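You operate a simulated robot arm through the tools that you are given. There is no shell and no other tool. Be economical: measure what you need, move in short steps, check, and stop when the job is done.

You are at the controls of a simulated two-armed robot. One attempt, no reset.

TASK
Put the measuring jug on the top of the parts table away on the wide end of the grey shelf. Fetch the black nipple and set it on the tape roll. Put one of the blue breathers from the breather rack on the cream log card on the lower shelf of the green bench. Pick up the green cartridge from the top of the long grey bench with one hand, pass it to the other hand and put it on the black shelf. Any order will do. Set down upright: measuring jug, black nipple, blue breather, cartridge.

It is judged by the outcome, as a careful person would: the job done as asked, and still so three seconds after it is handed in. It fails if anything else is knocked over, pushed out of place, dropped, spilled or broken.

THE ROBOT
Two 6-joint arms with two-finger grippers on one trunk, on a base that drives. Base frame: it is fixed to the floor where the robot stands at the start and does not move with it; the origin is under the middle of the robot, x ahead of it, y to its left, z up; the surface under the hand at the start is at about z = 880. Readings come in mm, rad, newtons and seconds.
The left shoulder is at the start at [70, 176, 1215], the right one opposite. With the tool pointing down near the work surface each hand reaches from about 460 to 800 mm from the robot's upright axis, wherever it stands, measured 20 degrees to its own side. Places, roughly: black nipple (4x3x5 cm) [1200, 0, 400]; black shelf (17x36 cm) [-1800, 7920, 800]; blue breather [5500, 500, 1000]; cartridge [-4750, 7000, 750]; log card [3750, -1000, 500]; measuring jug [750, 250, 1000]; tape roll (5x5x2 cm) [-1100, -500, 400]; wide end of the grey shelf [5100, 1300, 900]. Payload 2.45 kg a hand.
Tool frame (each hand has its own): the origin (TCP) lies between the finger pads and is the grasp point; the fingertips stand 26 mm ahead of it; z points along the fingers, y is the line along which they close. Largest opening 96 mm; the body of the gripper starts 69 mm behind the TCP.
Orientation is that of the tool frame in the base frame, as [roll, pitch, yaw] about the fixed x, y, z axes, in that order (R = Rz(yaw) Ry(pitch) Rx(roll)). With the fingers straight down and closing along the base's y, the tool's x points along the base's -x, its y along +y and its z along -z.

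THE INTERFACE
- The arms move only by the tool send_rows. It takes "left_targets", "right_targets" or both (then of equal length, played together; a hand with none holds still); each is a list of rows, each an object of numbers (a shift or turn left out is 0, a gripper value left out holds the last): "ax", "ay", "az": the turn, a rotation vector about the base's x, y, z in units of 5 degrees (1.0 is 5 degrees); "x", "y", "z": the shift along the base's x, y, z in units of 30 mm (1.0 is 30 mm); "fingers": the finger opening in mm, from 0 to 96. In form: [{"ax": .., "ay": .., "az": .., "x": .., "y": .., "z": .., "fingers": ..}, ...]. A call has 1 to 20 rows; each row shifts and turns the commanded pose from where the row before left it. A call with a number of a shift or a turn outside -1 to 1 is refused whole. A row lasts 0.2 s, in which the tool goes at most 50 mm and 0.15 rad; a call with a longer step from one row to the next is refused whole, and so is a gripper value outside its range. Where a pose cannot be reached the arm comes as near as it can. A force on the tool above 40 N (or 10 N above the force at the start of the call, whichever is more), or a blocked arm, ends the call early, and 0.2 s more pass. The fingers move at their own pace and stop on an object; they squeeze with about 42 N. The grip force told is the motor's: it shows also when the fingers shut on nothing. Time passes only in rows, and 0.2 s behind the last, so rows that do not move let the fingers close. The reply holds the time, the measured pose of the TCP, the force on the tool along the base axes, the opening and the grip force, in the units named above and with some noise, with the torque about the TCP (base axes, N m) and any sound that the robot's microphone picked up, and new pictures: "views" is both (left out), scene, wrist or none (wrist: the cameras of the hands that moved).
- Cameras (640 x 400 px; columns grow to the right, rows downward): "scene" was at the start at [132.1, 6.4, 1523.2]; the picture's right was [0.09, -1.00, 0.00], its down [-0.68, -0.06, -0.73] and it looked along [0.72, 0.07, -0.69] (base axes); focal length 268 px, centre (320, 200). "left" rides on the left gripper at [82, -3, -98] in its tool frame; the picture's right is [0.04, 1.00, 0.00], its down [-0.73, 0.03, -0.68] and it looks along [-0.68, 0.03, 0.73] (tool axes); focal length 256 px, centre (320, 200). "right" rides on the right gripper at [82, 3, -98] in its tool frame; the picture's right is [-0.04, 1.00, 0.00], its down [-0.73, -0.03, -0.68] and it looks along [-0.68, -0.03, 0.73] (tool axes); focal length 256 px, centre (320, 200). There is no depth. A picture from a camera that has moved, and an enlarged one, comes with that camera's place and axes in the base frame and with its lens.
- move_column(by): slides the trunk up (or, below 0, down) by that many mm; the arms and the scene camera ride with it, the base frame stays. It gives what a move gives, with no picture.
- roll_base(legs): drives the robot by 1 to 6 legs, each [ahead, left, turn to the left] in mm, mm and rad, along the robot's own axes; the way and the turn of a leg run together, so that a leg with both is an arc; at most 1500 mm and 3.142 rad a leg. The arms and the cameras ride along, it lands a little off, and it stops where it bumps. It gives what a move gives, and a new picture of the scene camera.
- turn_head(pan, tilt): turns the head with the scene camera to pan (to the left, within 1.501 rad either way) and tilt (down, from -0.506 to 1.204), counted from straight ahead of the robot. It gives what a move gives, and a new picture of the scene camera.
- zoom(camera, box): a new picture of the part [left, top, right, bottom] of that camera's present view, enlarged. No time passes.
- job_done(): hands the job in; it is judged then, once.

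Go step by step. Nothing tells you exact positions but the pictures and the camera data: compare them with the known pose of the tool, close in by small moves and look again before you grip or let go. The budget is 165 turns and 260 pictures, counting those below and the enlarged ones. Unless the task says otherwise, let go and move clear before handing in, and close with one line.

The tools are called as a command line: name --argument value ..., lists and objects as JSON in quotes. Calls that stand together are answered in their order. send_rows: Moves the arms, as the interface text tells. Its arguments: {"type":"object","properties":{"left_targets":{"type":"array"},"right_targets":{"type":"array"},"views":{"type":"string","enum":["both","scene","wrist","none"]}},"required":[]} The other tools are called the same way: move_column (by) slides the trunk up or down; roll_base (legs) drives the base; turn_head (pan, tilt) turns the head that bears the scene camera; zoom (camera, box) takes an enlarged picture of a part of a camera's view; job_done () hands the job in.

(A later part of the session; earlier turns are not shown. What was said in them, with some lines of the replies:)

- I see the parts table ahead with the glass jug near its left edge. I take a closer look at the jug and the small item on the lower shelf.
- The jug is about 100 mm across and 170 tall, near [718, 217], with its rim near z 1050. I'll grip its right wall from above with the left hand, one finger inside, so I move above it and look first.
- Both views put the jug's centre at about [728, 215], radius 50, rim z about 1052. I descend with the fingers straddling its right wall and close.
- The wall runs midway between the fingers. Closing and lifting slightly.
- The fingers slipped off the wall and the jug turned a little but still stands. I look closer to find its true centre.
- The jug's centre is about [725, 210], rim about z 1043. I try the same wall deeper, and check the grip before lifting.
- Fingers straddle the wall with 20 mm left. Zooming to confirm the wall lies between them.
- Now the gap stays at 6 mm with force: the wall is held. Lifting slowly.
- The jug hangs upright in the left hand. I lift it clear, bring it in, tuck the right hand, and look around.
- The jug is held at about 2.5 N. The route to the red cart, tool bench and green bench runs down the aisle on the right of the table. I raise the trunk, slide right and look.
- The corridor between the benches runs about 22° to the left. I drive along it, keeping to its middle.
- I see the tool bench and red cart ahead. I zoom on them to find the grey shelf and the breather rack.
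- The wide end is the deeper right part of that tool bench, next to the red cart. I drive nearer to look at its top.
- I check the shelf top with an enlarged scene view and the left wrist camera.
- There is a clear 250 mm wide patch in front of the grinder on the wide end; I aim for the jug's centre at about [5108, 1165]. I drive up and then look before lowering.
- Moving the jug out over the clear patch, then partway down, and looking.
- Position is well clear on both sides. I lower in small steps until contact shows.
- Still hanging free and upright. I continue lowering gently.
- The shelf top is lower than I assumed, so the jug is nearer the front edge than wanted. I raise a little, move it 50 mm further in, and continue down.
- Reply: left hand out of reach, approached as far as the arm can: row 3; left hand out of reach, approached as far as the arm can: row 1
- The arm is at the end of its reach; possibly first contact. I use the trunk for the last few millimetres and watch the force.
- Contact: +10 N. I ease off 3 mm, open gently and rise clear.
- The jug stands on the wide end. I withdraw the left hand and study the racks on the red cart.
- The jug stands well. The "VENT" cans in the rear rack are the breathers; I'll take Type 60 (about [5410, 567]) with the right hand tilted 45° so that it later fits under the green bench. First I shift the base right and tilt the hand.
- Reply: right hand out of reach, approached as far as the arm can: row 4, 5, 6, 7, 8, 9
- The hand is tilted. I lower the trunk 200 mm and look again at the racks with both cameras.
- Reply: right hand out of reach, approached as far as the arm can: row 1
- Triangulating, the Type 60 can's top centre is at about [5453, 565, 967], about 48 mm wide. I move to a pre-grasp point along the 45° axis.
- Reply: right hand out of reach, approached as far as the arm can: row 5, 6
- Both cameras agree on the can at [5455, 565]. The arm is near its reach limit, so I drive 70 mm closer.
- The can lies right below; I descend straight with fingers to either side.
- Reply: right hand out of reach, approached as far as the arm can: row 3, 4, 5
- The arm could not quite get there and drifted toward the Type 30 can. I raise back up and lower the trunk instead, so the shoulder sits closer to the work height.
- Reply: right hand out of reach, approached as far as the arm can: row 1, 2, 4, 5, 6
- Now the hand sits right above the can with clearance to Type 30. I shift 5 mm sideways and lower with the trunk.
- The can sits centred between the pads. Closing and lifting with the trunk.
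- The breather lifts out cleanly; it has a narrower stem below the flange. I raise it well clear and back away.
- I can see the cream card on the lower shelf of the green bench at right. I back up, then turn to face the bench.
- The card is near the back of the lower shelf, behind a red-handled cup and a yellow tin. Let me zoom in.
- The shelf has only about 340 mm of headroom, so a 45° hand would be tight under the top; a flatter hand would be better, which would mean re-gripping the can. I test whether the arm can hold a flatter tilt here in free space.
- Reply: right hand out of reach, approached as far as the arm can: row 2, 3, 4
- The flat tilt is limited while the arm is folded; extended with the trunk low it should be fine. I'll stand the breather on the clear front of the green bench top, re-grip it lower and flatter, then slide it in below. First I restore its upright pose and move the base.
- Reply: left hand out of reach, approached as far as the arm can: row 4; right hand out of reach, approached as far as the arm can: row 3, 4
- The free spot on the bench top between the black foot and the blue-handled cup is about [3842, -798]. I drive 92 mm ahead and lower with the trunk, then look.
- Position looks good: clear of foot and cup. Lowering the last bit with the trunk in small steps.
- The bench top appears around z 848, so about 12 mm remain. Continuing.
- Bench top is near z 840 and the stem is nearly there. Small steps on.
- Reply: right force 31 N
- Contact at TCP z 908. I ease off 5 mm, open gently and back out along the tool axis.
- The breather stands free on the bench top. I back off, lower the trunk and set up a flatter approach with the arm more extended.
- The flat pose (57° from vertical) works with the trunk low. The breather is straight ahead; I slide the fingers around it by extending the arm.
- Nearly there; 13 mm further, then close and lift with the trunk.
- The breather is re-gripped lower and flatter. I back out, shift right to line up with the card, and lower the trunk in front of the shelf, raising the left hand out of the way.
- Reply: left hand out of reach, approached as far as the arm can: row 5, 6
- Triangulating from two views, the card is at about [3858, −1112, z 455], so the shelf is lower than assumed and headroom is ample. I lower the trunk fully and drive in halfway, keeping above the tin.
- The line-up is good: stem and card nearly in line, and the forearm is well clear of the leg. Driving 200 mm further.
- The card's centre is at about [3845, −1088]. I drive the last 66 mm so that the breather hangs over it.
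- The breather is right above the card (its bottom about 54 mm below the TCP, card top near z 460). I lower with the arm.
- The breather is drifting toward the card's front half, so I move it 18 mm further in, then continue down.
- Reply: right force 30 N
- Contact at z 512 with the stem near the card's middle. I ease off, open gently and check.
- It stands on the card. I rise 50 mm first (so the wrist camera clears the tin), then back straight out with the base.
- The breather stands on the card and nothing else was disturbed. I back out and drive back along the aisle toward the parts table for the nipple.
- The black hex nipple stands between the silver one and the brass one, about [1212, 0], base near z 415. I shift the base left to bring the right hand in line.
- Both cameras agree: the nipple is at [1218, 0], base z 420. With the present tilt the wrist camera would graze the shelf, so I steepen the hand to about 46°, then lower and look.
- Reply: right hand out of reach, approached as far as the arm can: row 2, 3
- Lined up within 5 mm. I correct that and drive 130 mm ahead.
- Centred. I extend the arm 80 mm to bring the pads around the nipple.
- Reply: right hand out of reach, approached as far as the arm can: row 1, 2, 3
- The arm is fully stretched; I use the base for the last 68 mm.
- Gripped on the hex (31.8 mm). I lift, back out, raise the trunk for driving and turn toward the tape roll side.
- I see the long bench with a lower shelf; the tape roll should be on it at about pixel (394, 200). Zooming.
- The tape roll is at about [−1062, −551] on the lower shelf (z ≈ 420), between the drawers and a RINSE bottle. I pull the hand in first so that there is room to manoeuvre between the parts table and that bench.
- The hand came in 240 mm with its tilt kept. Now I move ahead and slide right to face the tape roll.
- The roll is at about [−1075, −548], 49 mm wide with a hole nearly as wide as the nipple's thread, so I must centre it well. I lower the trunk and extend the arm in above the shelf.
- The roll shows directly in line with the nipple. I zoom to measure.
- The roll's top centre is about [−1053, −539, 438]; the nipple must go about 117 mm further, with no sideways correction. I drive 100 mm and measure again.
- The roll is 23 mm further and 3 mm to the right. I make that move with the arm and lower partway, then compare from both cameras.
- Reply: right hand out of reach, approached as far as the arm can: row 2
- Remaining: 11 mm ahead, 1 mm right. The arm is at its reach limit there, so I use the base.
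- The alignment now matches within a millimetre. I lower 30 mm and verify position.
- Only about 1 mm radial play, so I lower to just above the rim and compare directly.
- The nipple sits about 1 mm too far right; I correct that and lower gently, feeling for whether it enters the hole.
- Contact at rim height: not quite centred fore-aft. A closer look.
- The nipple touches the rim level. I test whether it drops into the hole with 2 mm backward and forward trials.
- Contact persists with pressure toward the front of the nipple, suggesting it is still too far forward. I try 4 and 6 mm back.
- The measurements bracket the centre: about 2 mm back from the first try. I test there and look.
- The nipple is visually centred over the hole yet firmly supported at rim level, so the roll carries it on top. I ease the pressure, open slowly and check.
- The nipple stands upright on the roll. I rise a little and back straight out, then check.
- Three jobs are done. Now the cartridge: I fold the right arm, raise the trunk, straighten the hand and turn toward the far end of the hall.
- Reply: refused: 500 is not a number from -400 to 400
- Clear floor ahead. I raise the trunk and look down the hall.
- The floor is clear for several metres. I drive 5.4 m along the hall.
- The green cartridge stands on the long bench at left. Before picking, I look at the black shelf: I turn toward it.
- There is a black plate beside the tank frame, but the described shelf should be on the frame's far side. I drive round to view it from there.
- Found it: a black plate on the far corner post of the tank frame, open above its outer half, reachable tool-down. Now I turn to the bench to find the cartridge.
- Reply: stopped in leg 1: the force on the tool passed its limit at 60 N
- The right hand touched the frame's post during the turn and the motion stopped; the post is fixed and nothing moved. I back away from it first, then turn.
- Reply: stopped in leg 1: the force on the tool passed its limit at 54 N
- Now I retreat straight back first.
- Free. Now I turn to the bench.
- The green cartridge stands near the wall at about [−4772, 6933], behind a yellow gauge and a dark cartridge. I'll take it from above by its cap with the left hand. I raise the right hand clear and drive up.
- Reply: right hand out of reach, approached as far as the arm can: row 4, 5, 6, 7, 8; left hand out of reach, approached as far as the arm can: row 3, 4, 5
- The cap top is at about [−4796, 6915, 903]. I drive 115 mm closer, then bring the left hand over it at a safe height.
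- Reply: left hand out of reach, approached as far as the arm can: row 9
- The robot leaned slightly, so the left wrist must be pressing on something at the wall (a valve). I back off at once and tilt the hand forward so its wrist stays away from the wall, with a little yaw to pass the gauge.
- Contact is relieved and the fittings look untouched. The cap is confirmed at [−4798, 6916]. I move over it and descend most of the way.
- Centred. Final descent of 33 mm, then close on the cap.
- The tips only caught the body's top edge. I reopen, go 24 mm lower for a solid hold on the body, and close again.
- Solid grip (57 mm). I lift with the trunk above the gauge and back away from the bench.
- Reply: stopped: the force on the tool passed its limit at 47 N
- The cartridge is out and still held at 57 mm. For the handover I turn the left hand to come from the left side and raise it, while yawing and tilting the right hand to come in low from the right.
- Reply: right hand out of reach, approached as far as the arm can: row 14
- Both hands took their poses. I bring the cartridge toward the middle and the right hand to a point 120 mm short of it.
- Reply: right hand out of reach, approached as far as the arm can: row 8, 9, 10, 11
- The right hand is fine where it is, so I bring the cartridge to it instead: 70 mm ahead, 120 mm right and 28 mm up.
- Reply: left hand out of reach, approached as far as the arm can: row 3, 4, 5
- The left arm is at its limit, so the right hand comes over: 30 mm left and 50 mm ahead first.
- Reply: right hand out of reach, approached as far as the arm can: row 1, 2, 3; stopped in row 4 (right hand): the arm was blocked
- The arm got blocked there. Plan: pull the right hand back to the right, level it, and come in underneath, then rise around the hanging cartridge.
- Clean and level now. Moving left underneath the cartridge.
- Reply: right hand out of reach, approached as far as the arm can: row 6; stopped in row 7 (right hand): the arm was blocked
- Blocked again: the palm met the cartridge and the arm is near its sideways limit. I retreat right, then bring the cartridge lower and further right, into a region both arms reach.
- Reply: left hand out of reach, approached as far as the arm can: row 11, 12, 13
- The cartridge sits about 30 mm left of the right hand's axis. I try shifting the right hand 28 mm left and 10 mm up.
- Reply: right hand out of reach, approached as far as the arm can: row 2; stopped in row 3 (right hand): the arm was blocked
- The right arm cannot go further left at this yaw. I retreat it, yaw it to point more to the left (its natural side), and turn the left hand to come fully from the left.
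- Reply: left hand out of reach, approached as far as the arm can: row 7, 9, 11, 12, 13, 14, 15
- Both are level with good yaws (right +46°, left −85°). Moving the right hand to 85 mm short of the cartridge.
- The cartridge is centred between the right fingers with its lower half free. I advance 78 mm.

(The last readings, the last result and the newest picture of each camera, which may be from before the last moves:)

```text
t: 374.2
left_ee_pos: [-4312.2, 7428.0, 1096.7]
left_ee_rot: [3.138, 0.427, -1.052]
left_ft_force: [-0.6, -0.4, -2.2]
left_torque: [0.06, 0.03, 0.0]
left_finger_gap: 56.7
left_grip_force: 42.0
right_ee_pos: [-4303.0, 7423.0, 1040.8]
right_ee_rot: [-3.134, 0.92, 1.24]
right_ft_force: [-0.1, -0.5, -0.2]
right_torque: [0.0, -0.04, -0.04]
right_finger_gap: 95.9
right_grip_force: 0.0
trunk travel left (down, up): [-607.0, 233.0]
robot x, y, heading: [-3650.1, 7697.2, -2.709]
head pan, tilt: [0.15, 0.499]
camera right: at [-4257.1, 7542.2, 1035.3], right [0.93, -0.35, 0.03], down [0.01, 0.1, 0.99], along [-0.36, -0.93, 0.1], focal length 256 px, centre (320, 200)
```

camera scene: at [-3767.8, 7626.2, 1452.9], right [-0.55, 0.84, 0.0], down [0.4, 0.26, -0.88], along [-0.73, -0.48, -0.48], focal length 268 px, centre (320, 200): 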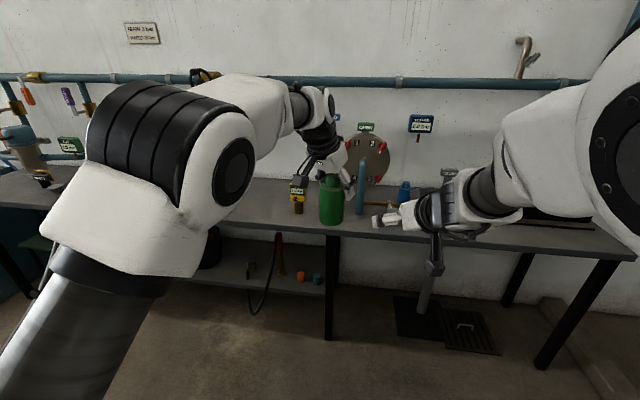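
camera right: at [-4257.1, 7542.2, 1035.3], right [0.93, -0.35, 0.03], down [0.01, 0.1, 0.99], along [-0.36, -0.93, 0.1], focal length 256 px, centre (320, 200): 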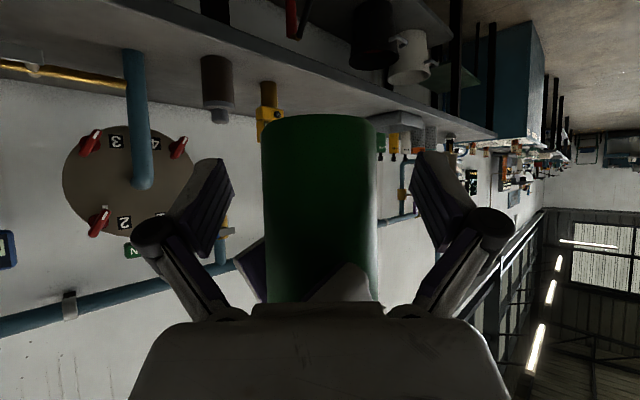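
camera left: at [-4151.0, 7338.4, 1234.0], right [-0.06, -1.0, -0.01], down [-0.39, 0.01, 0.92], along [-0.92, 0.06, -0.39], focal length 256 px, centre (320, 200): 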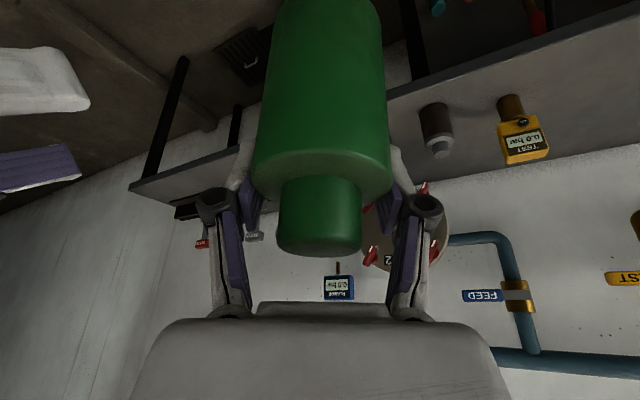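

In place. Closing the right hand, then opening the left and lifting it away.

send_rows --right_targets '[{"fingers": 75}, {"fingers": 62}, {"fingers": 50}, {"fingers": 40}, {}, {}, {}]' --views "none"

```text
t: 375.8
left_ee_pos: [-4313.3, 7429.0, 1096.4]
left_ee_rot: [3.139, 0.429, -1.052]
left_ft_force: [2.9, -3.8, -3.7]
left_torque: [-0.15, 0.02, 0.1]
left_finger_gap: 56.8
left_grip_force: 42.1
right_ee_pos: [-4303.9, 7422.8, 1040.9]
right_ee_rot: [-3.13, 0.923, 1.239]
right_ft_force: [-3.9, 3.8, 0.9]
right_torque: [-0.03, -0.14, -0.15]
right_finger_gap: 58.9
right_grip_force: 42.7
trunk travel left (down, up): [-607.0, 233.0]
robot x, y, heading: [-3645.7, 7697.8, -2.711]
head pan, tilt: [0.15, 0.499]
```

Both hands hold it (right 58.9 mm, 42 N). Now the left hand lets go and withdraws upward.

send_rows --left_targets '[{"fingers": 65}, {"fingers": 80}, {"fingers": 92}, {}, {"x": 0.2, "y": -0.36, "z": 0.9}, {"x": 0.2, "y": -0.36, "z": 0.9}, {"x": 0.2, "y": -0.36, "z": 0.9}, {"x": 0.2, "y": -0.36, "z": 0.9}, {"x": 0.4, "y": -0.8, "z": 0.3}, {"x": 0.4, "y": -0.8, "z": 0.3}, {"x": 0.4, "y": -0.8}, {"x": 0.4, "y": -0.8}, {}]' --views "scene"

zoom --camera "right" --box '[0, 0, 640, 400]'

```text
t: 378.6
left_ee_pos: [-4229.8, 7284.1, 1219.6]
left_ee_rot: [-3.141, 0.426, -1.053]
left_ft_force: [0.5, 0.2, 0.2]
left_torque: [0.0, -0.02, 0.02]
left_finger_gap: 92.0
left_grip_force: 0.1
left hand out of reach, approached as far as the arm can: row 6, 7, 8, 11
right_ee_pos: [-4303.8, 7422.6, 1041.4]
right_ee_rot: [-3.133, 0.922, 1.238]
right_ft_force: [-0.2, 0.1, 1.1]
right_torque: [0.01, -0.03, 0.01]
right_finger_gap: 58.8
right_grip_force: 42.3
trunk travel left (down, up): [-607.0, 233.0]
robot x, y, heading: [-3646.3, 7702.4, -2.711]
head pan, tilt: [0.15, 0.499]
camera scene: at [-3768.2, 7627.2, 1452.9], right [-0.55, 0.84, 0.0], down [0.4, 0.26, -0.88], along [-0.73, -0.48, -0.48], focal length 268 px, centre (320, 200)
```

scene: 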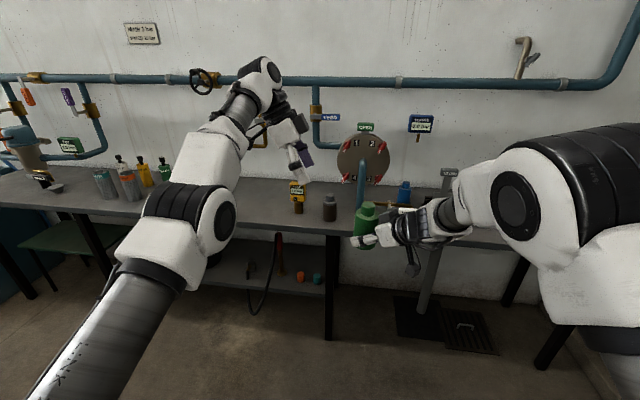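

```text
1.00 times, centred on (320, 200) of right (not enlarged: the box is as wide or as high as the picture)
camera zoom: at [-4257.3, 7542.7, 1035.3], right [0.93, -0.35, 0.03], down [0.01, 0.1, 0.99], along [-0.36, -0.93, 0.1], focal length 256 px, centre (320, 200)
```

zoom: 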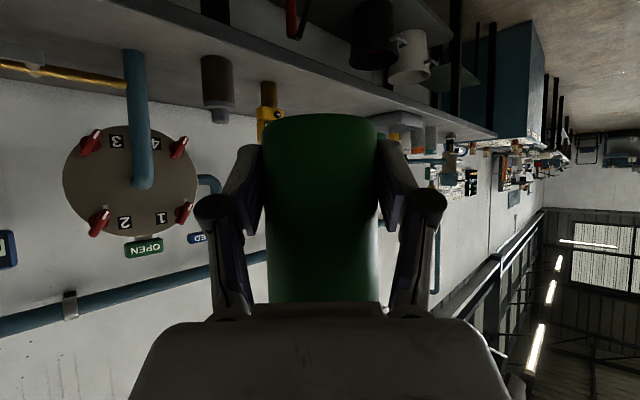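

The handover worked: the right hand alone holds the cartridge. Now I retract the left hand, turn and drive to a point north-west of the black shelf.

send_rows --left_targets '[{"x": 0.91, "y": 0.417}, {"x": 0.91, "y": 0.417}, {"x": 0.91, "y": 0.417}, {"x": 0.91, "y": 0.417}, {"x": 0.91, "y": 0.417}, {"x": 0.5, "y": -0.4}, {"x": 0.4, "y": -0.8}, {"x": 0.4, "y": -0.8}, {}]' --views "none"

turn_head --pan 0.0 --tilt 0.45

roll_base --legs '[[0, 0, 2.361], [0, 800, 0], [400, 0, 0]]'

```text
t: 380.6
left_ee_pos: [-4201.9, 7229.1, 1220.7]
left_ee_rot: [3.141, 0.426, -1.054]
left_ft_force: [-0.4, 0.8, 0.0]
left_torque: [0.0, -0.01, -0.02]
left_finger_gap: 92.1
left_grip_force: 0.1
left hand out of reach, approached as far as the arm can: row 1, 2, 3, 4, 5, 6
right_ee_pos: [-4303.7, 7424.1, 1040.9]
right_ee_rot: [-3.134, 0.921, 1.239]
right_ft_force: [0.4, 0.1, -0.6]
right_torque: [-0.02, -0.02, -0.01]
right_finger_gap: 58.7
right_grip_force: 41.9
trunk travel left (down, up): [-607.0, 233.0]
robot x, y, heading: [-3643.6, 7695.6, -2.714]
head pan, tilt: [0.15, 0.499]
```

```text
t: 381.3
left_ee_pos: [-4201.1, 7229.1, 1221.1]
left_ee_rot: [3.141, 0.428, -1.055]
left_ft_force: [-0.3, -0.4, 0.6]
left_torque: [-0.02, 0.02, 0.01]
left_finger_gap: 92.2
left_grip_force: 0.1
right_ee_pos: [-4302.1, 7422.3, 1041.3]
right_ee_rot: [-3.131, 0.922, 1.243]
right_ft_force: [-0.3, 0.4, -0.1]
right_torque: [0.05, -0.01, 0.02]
right_finger_gap: 58.8
right_grip_force: 41.8
trunk travel left (down, up): [-607.0, 233.0]
robot x, y, heading: [-3644.0, 7697.5, -2.706]
head pan, tilt: [0.0, 0.45]
camera scene: at [-3775.4, 7637.6, 1457.3], right [-0.42, 0.91, 0.0], down [0.4, 0.18, -0.9], along [-0.82, -0.38, -0.44], focal length 268 px, centre (320, 200)
```

scene: 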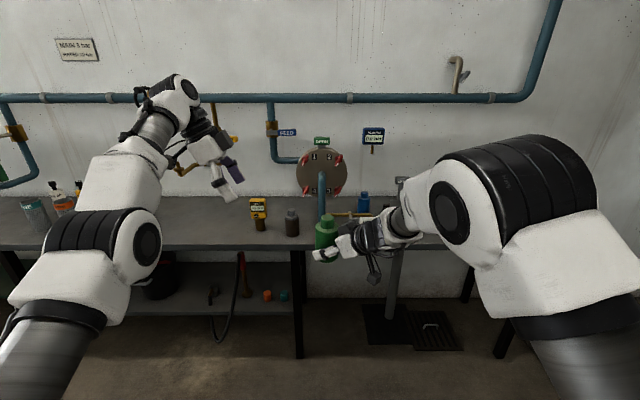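

```text
t: 390.5
left_ee_pos: [-2736.9, 8226.3, 1220.8]
left_ee_rot: [3.141, 0.424, 1.293]
left_ft_force: [-0.1, 0.3, 0.5]
left_torque: [0.02, -0.01, -0.01]
left_finger_gap: 92.0
left_grip_force: 0.0
right_ee_pos: [-2804.1, 8019.3, 1040.5]
right_ee_rot: [-3.136, 0.923, -2.701]
right_ft_force: [-0.5, -0.2, -1.8]
right_torque: [-0.02, 0.0, 0.01]
right_finger_gap: 58.8
right_grip_force: 41.7
trunk travel left (down, up): [-607.0, 233.0]
robot x, y, heading: [-3458.4, 8297.8, -0.368]
head pan, tilt: [0.0, 0.45]
stopped in leg 2: the robot was blocked; the commanded pose is now the measured one
camera scene: at [-3329.0, 8242.1, 1457.3], right [-0.35, -0.93, 0.0], down [-0.41, 0.16, -0.9], along [0.84, -0.32, -0.44], focal length 268 px, centre (320, 200)
```

scene: 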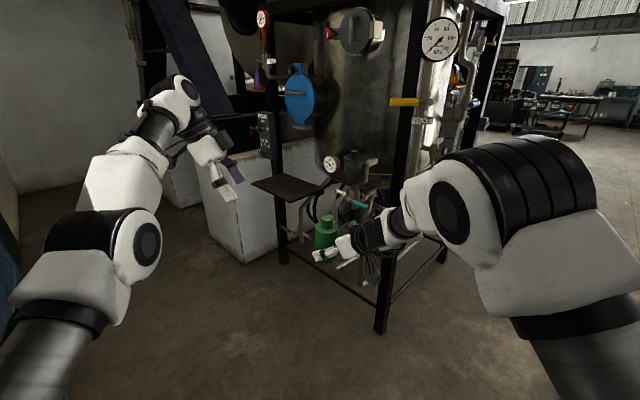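

The base bumped something low on its left, so I ease right. The shelf is in good view; I zoom on it.

roll_base --legs '[[0, -40, 0]]'

zoom --camera "scene" --box '[220, 100, 380, 220]'

```text
t: 391.4
left_ee_pos: [-2747.8, 8195.2, 1220.3]
left_ee_rot: [-3.14, 0.43, 1.296]
left_ft_force: [0.0, 0.4, -0.3]
left_torque: [0.01, 0.01, 0.02]
left_finger_gap: 92.1
left_grip_force: 0.0
right_ee_pos: [-2815.8, 7986.6, 1041.4]
right_ee_rot: [-3.132, 0.918, -2.695]
right_ft_force: [1.0, 0.3, -1.9]
right_torque: [-0.02, 0.07, 0.0]
right_finger_gap: 58.7
right_grip_force: 41.7
trunk travel left (down, up): [-607.0, 233.0]
robot x, y, heading: [-3476.7, 8258.6, -0.362]
head pan, tilt: [0.0, 0.45]
camera scene: at [-3339.9, 8210.8, 1457.2], right [-0.35, -0.94, 0.0], down [-0.41, 0.15, -0.9], along [0.84, -0.32, -0.44], focal length 268 px, centre (320, 200)
```

scene: 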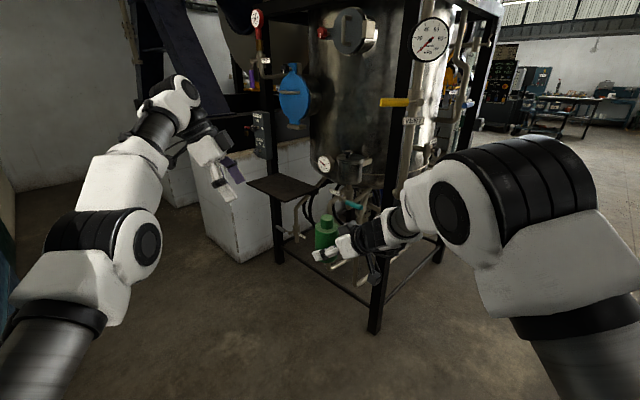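

```text
3.33 times, centred on (300, 160) of scene
camera zoom: at [-3339.9, 8210.8, 1457.2], right [-0.35, -0.94, 0.0], down [-0.41, 0.15, -0.9], along [0.84, -0.32, -0.44], focal length 894 px, centre (387, 333)
```

zoom: 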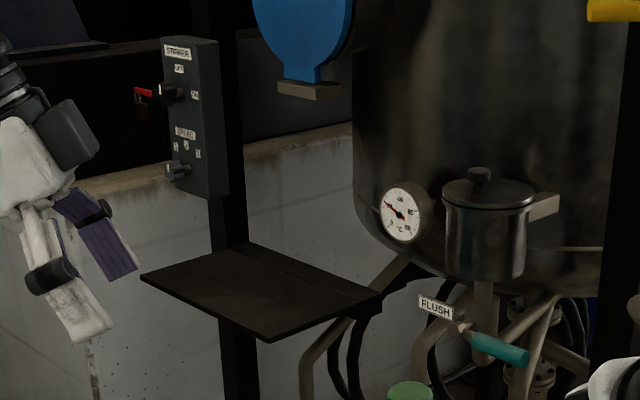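

From two views the plate's corners agree at z = 800: about 39 × 26 cm, centre [−1808, 7890]. I aim for [−1872, 7888] on its open outer half, and drive most of the way.

roll_base --legs '[[350, 0, 0], [350, 241, 0]]'

zoom --camera "right" --box '[0, 0, 640, 400]'

```text
t: 395.9
left_ee_pos: [-2007.6, 8169.5, 1221.9]
left_ee_rot: [-3.139, 0.425, 1.295]
left_ft_force: [0.6, 0.1, -0.1]
left_torque: [0.0, 0.0, -0.01]
left_finger_gap: 92.1
left_grip_force: 0.0
right_ee_pos: [-2075.4, 7961.9, 1041.2]
right_ee_rot: [-3.133, 0.923, -2.693]
right_ft_force: [0.9, -0.3, -2.5]
right_torque: [-0.01, 0.02, 0.03]
right_finger_gap: 58.6
right_grip_force: 42.3
trunk travel left (down, up): [-607.0, 233.0]
robot x, y, heading: [-2734.8, 8233.7, -0.358]
head pan, tilt: [0.0, 0.45]
camera scene: at [-2600.3, 8185.3, 1457.4], right [-0.35, -0.94, 0.0], down [-0.41, 0.15, -0.9], along [0.84, -0.32, -0.44], focal length 268 px, centre (320, 200)
```

scene: 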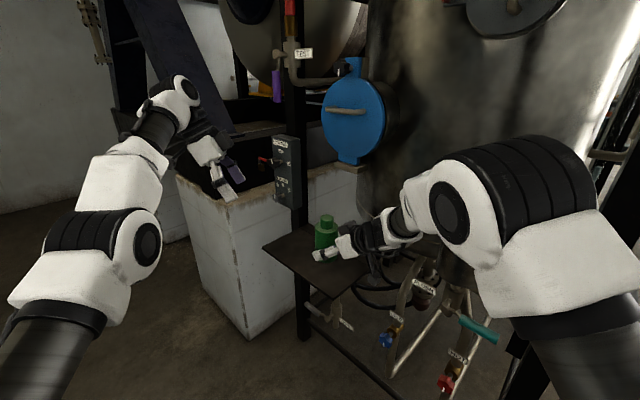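

```text
1.00 times, centred on (320, 200) of right (not enlarged: the box is as wide or as high as the picture)
camera zoom: at [-2191.6, 7911.1, 1034.9], right [-0.4, 0.91, 0.03], down [-0.08, -0.06, 0.99], along [0.91, 0.4, 0.1], focal length 256 px, centre (320, 200)
```

zoom: 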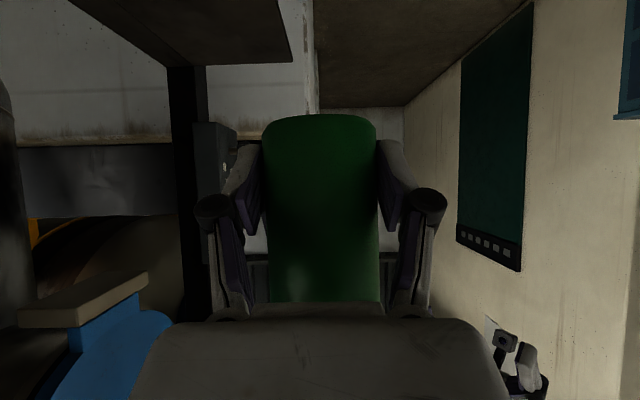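

The closer view confirms the plate. I lower the trunk 150 mm (cartridge base about 50 mm above the plate) and drive the last part.

move_column --by -145

roll_base --legs '[[232, 11, 0]]'

zoom --camera "scene" --box '[240, 130, 480, 310]'

```text
t: 397.6
left_ee_pos: [-2007.4, 8169.6, 1076.3]
left_ee_rot: [3.141, 0.426, 1.297]
left_ft_force: [-0.3, -0.1, -0.2]
left_torque: [0.01, -0.01, 0.02]
left_finger_gap: 92.2
left_grip_force: 0.0
right_ee_pos: [-2074.8, 7962.9, 895.2]
right_ee_rot: [-3.131, 0.921, -2.696]
right_ft_force: [0.5, 0.8, -2.0]
right_torque: [-0.04, 0.01, 0.0]
right_finger_gap: 58.7
right_grip_force: 42.0
trunk travel left (down, up): [-462.0, 378.0]
robot x, y, heading: [-2733.0, 8233.8, -0.366]
head pan, tilt: [0.0, 0.45]
```

```text
t: 399.3
left_ee_pos: [-1785.2, 8096.9, 1075.6]
left_ee_rot: [-3.139, 0.425, 1.295]
left_ft_force: [0.8, 0.6, 0.0]
left_torque: [0.0, 0.05, -0.02]
left_finger_gap: 91.9
left_grip_force: 0.0
right_ee_pos: [-1853.7, 7890.5, 894.3]
right_ee_rot: [-3.135, 0.922, -2.695]
right_ft_force: [0.2, 0.0, -2.0]
right_torque: [0.01, 0.02, 0.02]
right_finger_gap: 58.5
right_grip_force: 42.1
trunk travel left (down, up): [-462.0, 378.0]
robot x, y, heading: [-2512.4, 8163.4, -0.357]
head pan, tilt: [0.0, 0.45]
camera scene: at [-2377.9, 8113.4, 1312.3], right [-0.35, -0.94, 0.0], down [-0.41, 0.15, -0.9], along [0.84, -0.32, -0.44], focal length 268 px, centre (320, 200)
```

scene: 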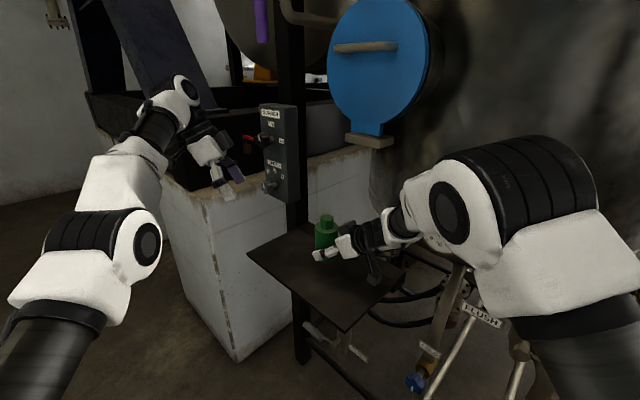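

```text
2.22 times, centred on (360, 220) of scene
camera zoom: at [-2377.9, 8113.4, 1312.3], right [-0.35, -0.94, 0.0], down [-0.41, 0.15, -0.9], along [0.84, -0.32, -0.44], focal length 596 px, centre (231, 156)
```

zoom: 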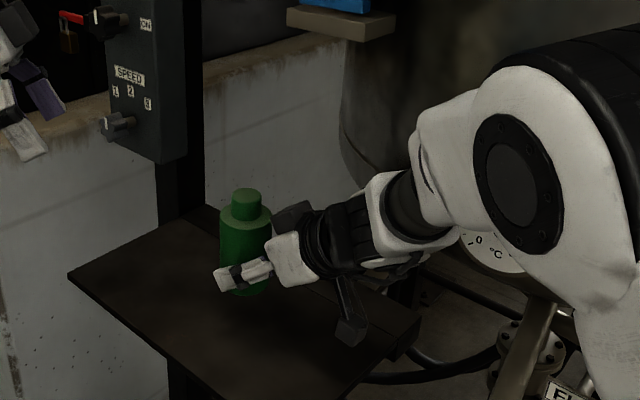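

The cartridge hangs over the plate. I back 65 mm so the wrist camera stays off the plate, then lower.

roll_base --legs '[[-65, 0, 0]]'

move_column --by -44

zoom --camera "scene" --box '[250, 150, 450, 300]'

```text
t: 400.3
left_ee_pos: [-1847.4, 8121.2, 1076.5]
left_ee_rot: [3.138, 0.427, 1.292]
left_ft_force: [-0.2, 0.0, 0.1]
left_torque: [-0.01, -0.06, 0.03]
left_finger_gap: 92.0
left_grip_force: 0.0
right_ee_pos: [-1914.9, 7913.5, 895.5]
right_ee_rot: [-3.132, 0.922, -2.694]
right_ft_force: [-1.1, -0.3, -2.1]
right_torque: [-0.05, 0.03, 0.02]
right_finger_gap: 58.7
right_grip_force: 41.7
trunk travel left (down, up): [-462.0, 378.0]
robot x, y, heading: [-2576.7, 8188.2, -0.365]
head pan, tilt: [0.0, 0.45]
camera scene: at [-2440.4, 8136.9, 1312.5], right [-0.35, -0.94, 0.0], down [-0.41, 0.15, -0.9], along [0.84, -0.32, -0.43], focal length 268 px, centre (320, 200)
```

scene: 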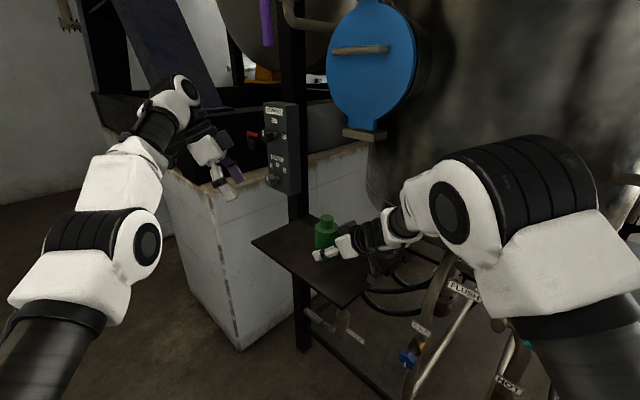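

```text
t: 401.2
left_ee_pos: [-1846.6, 8121.1, 1032.6]
left_ee_rot: [-3.141, 0.426, 1.292]
left_ft_force: [0.5, -0.3, 0.3]
left_torque: [-0.04, 0.01, 0.04]
left_finger_gap: 91.8
left_grip_force: 0.2
right_ee_pos: [-1913.6, 7913.3, 851.2]
right_ee_rot: [-3.134, 0.923, -2.697]
right_ft_force: [-0.5, 0.2, -1.6]
right_torque: [-0.02, 0.01, 0.01]
right_finger_gap: 58.7
right_grip_force: 41.8
trunk travel left (down, up): [-418.0, 422.0]
robot x, y, heading: [-2572.7, 8188.6, -0.362]
head pan, tilt: [0.0, 0.45]
```

```text
2.67 times, centred on (350, 225) of scene
camera zoom: at [-2439.1, 8136.3, 1268.4], right [-0.35, -0.94, 0.0], down [-0.41, 0.15, -0.9], along [0.84, -0.32, -0.44], focal length 715 px, centre (240, 133)
```

zoom: 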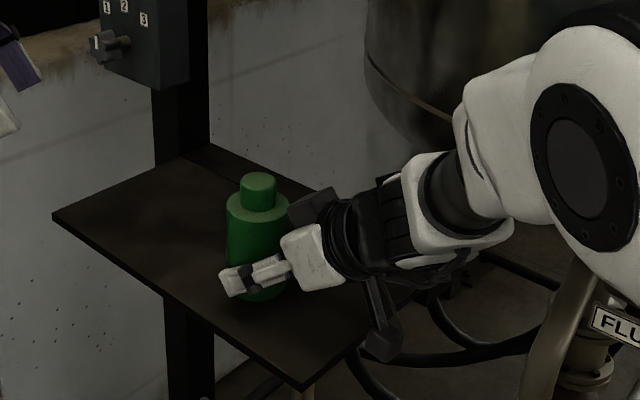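

Well placed on the plate's outer half and the camera hangs off its edge. I lower in small steps to contact.

move_column --by -6

move_column --by -4

move_column --by -4

```text
t: 401.7
left_ee_pos: [-1846.3, 8121.0, 1025.3]
left_ee_rot: [-3.141, 0.427, 1.295]
left_ft_force: [0.3, -1.2, -0.3]
left_torque: [-0.03, 0.0, 0.01]
left_finger_gap: 91.9
left_grip_force: 0.0
right_ee_pos: [-1914.0, 7912.2, 845.6]
right_ee_rot: [-3.133, 0.921, -2.694]
right_ft_force: [-0.3, 0.2, -2.3]
right_torque: [-0.05, 0.02, 0.0]
right_finger_gap: 58.5
right_grip_force: 41.7
trunk travel left (down, up): [-412.0, 428.0]
robot x, y, heading: [-2573.7, 8187.3, -0.365]
head pan, tilt: [0.0, 0.45]
```

```text
t: 402.3
left_ee_pos: [-1846.5, 8121.0, 1022.7]
left_ee_rot: [-3.141, 0.426, 1.296]
left_ft_force: [0.1, 0.8, 0.6]
left_torque: [-0.02, -0.02, 0.02]
left_finger_gap: 91.8
left_grip_force: 0.1
right_ee_pos: [-1914.8, 7913.6, 840.7]
right_ee_rot: [-3.133, 0.923, -2.696]
right_ft_force: [-1.1, 0.5, -1.9]
right_torque: [0.01, 0.03, -0.01]
right_finger_gap: 58.5
right_grip_force: 42.3
trunk travel left (down, up): [-408.0, 432.0]
robot x, y, heading: [-2573.2, 8191.2, -0.364]
head pan, tilt: [0.0, 0.45]
```

```text
t: 402.8
left_ee_pos: [-1846.0, 8121.3, 1018.5]
left_ee_rot: [3.141, 0.426, 1.295]
left_ft_force: [0.0, 0.2, -0.1]
left_torque: [-0.01, 0.02, -0.04]
left_finger_gap: 92.0
left_grip_force: 0.0
right_ee_pos: [-1912.7, 7913.2, 836.9]
right_ee_rot: [-3.132, 0.92, -2.698]
right_ft_force: [-0.3, -0.3, -0.9]
right_torque: [-0.02, 0.03, -0.01]
right_finger_gap: 58.3
right_grip_force: 42.0
trunk travel left (down, up): [-404.0, 436.0]
robot x, y, heading: [-2571.8, 8188.7, -0.361]
head pan, tilt: [0.0, 0.45]
```

move_column --by -4

move_column --by -4

move_column --by -4

zoom --camera "scene" --box '[270, 180, 390, 280]'

```text
t: 403.3
left_ee_pos: [-1846.2, 8120.3, 1014.6]
left_ee_rot: [3.141, 0.426, 1.295]
left_ft_force: [0.2, 0.4, -0.5]
left_torque: [0.02, -0.03, 0.01]
left_finger_gap: 91.8
left_grip_force: 0.0
right_ee_pos: [-1913.5, 7913.7, 833.3]
right_ee_rot: [-3.133, 0.921, -2.697]
right_ft_force: [0.2, -0.1, -3.0]
right_torque: [0.01, 0.01, 0.0]
right_finger_gap: 58.5
right_grip_force: 42.0
trunk travel left (down, up): [-400.0, 440.0]
robot x, y, heading: [-2574.0, 8190.5, -0.36]
head pan, tilt: [0.0, 0.45]
```

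```text
t: 403.9
left_ee_pos: [-1846.3, 8121.4, 1011.0]
left_ee_rot: [3.139, 0.428, 1.292]
left_ft_force: [0.9, 0.5, 1.0]
left_torque: [-0.02, 0.04, -0.02]
left_finger_gap: 92.0
left_grip_force: 0.0
right_ee_pos: [-1915.1, 7913.7, 832.2]
right_ee_rot: [-3.131, 0.925, -2.696]
right_ft_force: [2.8, -1.4, 10.2]
right_torque: [0.07, 0.15, 0.04]
right_finger_gap: 58.6
right_grip_force: 42.7
trunk travel left (down, up): [-396.0, 444.0]
robot x, y, heading: [-2571.7, 8188.2, -0.357]
head pan, tilt: [0.0, 0.45]
```

```text
t: 404.4
left_ee_pos: [-1848.6, 8122.6, 1007.9]
left_ee_rot: [3.138, 0.427, 1.293]
left_ft_force: [-0.1, 0.3, 1.0]
left_torque: [0.02, -0.02, 0.02]
left_finger_gap: 91.8
left_grip_force: 0.0
right_ee_pos: [-1913.5, 7913.7, 830.0]
right_ee_rot: [-3.13, 0.925, -2.694]
right_ft_force: [9.5, -0.9, 25.7]
right_torque: [0.44, 0.14, -0.19]
right_finger_gap: 58.4
right_grip_force: 42.0
trunk travel left (down, up): [-392.0, 448.0]
robot x, y, heading: [-2573.8, 8188.5, -0.362]
head pan, tilt: [0.0, 0.45]
```

```text
4.00 times, centred on (330, 230) of scene
camera zoom: at [-2441.1, 8137.6, 1242.9], right [-0.35, -0.94, 0.0], down [-0.41, 0.15, -0.9], along [0.84, -0.32, -0.43], focal length 1072 px, centre (280, 80)
```

zoom: 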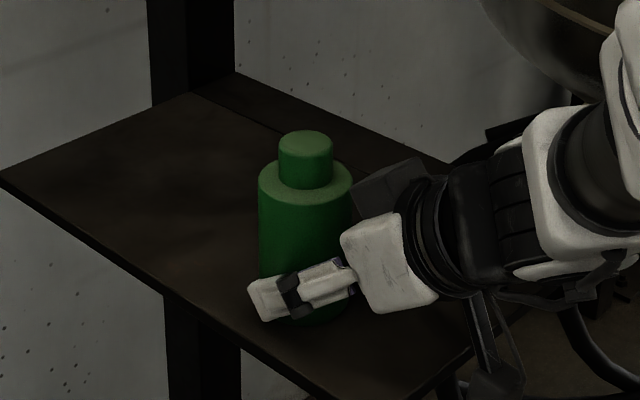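

Contact. I ease off 6 mm, open, and check.

move_column --by 6

send_rows --right_targets '[{"fingers": 62}, {"fingers": 68}, {"fingers": 78}, {"fingers": 88}, {}]' --views "wrist"

```text
t: 404.9
left_ee_pos: [-1846.3, 8120.7, 1011.7]
left_ee_rot: [3.14, 0.428, 1.296]
left_ft_force: [0.3, -0.2, 0.2]
left_torque: [0.01, -0.01, 0.0]
left_finger_gap: 92.1
left_grip_force: 0.0
right_ee_pos: [-1914.5, 7914.1, 828.5]
right_ee_rot: [-3.134, 0.917, -2.693]
right_ft_force: [-0.1, 1.7, 2.5]
right_torque: [0.19, -0.02, 0.04]
right_finger_gap: 58.4
right_grip_force: 42.1
trunk travel left (down, up): [-398.0, 442.0]
robot x, y, heading: [-2571.3, 8190.0, -0.363]
head pan, tilt: [0.0, 0.45]
```

```text
t: 406.1
left_ee_pos: [-1846.4, 8121.6, 1011.8]
left_ee_rot: [3.142, 0.428, 1.296]
left_ft_force: [-0.7, 0.3, -0.9]
left_torque: [0.04, -0.03, 0.01]
left_finger_gap: 92.0
left_grip_force: 0.1
right_ee_pos: [-1913.0, 7913.4, 831.5]
right_ee_rot: [-3.133, 0.921, -2.695]
right_ft_force: [0.0, 0.2, 0.1]
right_torque: [0.02, -0.02, -0.03]
right_finger_gap: 88.3
right_grip_force: 0.1
trunk travel left (down, up): [-398.0, 442.0]
robot x, y, heading: [-2570.8, 8188.7, -0.356]
head pan, tilt: [0.0, 0.45]
camera right: at [-2030.5, 7862.0, 826.0], right [-0.4, 0.91, 0.03], down [-0.08, -0.06, 0.99], along [0.91, 0.4, 0.1], focal length 256 px, centre (320, 200)
```

right: 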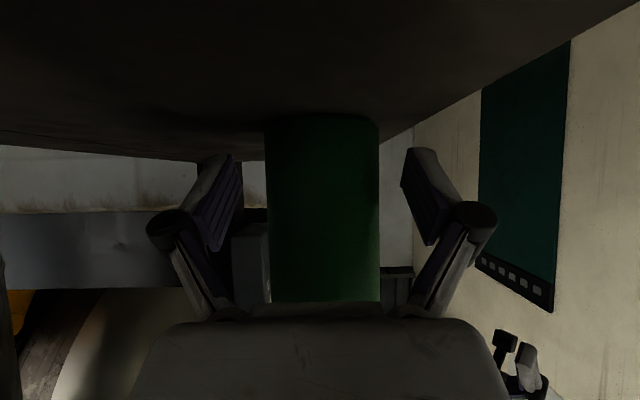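

It stands on the plate. I withdraw straight along the finger direction with the base, then look.

roll_base --legs '[[-104, -108, 0]]'

zoom --camera "scene" --box '[240, 130, 400, 250]'

```text
t: 407.5
left_ee_pos: [-1983.4, 8055.1, 1013.4]
left_ee_rot: [3.14, 0.428, 1.294]
left_ft_force: [0.0, 0.3, 0.6]
left_torque: [0.01, -0.03, 0.01]
left_finger_gap: 92.0
left_grip_force: 0.1
right_ee_pos: [-2050.3, 7848.3, 832.9]
right_ee_rot: [-3.132, 0.921, -2.695]
right_ft_force: [0.3, -0.4, 0.4]
right_torque: [0.02, -0.02, -0.01]
right_finger_gap: 87.9
right_grip_force: 0.0
trunk travel left (down, up): [-398.0, 442.0]
robot x, y, heading: [-2707.8, 8127.2, -0.367]
head pan, tilt: [0.0, 0.45]
camera scene: at [-2576.1, 8071.4, 1248.5], right [-0.35, -0.94, 0.0], down [-0.41, 0.15, -0.9], along [0.84, -0.32, -0.43], focal length 268 px, centre (320, 200)
```

scene: 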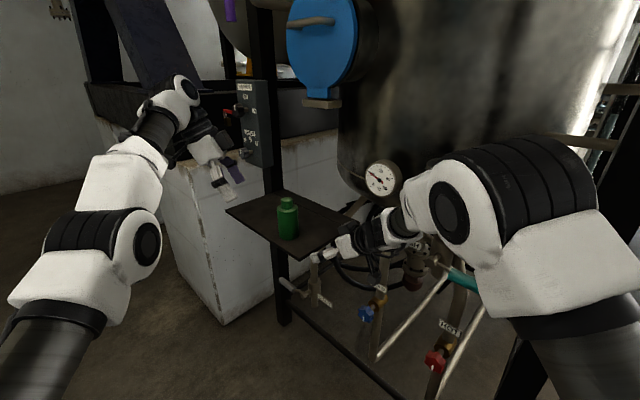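

```text
3.33 times, centred on (320, 190) of scene
camera zoom: at [-2576.1, 8071.4, 1248.5], right [-0.35, -0.94, 0.0], down [-0.41, 0.15, -0.9], along [0.84, -0.32, -0.43], focal length 894 px, centre (320, 233)
```

zoom: 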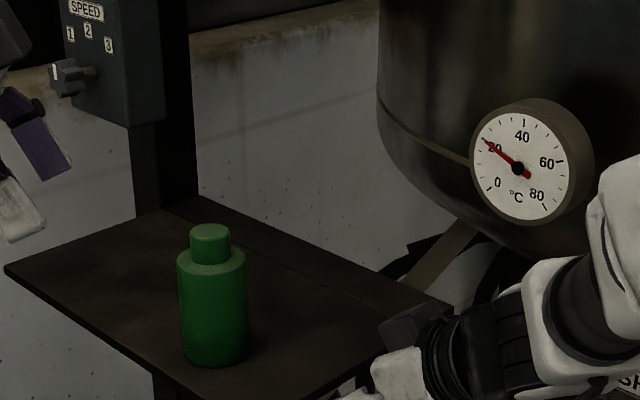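

The cartridge stands upright on the black shelf. I move clear and hand in.

roll_base --legs '[[-200, 0, 0]]'

job_done

```text
t: 409.1
left_ee_pos: [-2170.9, 8127.1, 1013.8]
left_ee_rot: [3.141, 0.427, 1.295]
left_ft_force: [-0.5, 0.0, -0.2]
left_torque: [0.01, -0.02, 0.0]
left_finger_gap: 92.1
left_grip_force: 0.0
right_ee_pos: [-2236.8, 7920.4, 831.1]
right_ee_rot: [-3.132, 0.921, -2.695]
right_ft_force: [0.3, 0.3, -0.1]
right_torque: [-0.03, 0.02, -0.03]
right_finger_gap: 87.7
right_grip_force: 0.1
trunk travel left (down, up): [-398.0, 442.0]
robot x, y, heading: [-2894.6, 8191.3, -0.364]
head pan, tilt: [0.0, 0.45]
camera scene: at [-2763.5, 8143.4, 1248.5], right [-0.35, -0.94, 0.0], down [-0.41, 0.15, -0.9], along [0.84, -0.32, -0.43], focal length 268 px, centre (320, 200)
```

scene: 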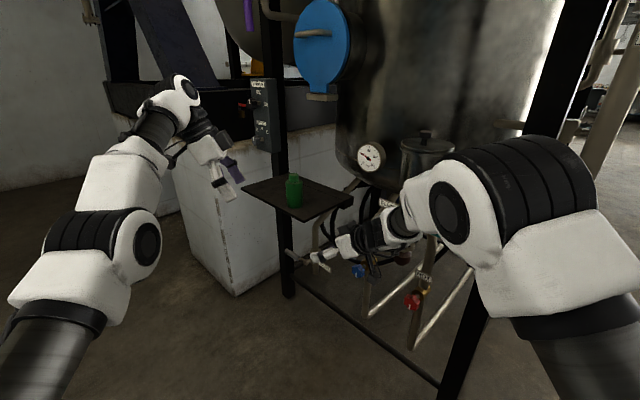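

```text
The job is handed in.
```

All four items are set down upright where you asked, and the cartridge was passed from the left hand to the right; the robot bumped a frame post, a wall fitting and something low on the floor that I could not see, and nothing looked moved in the pictures.
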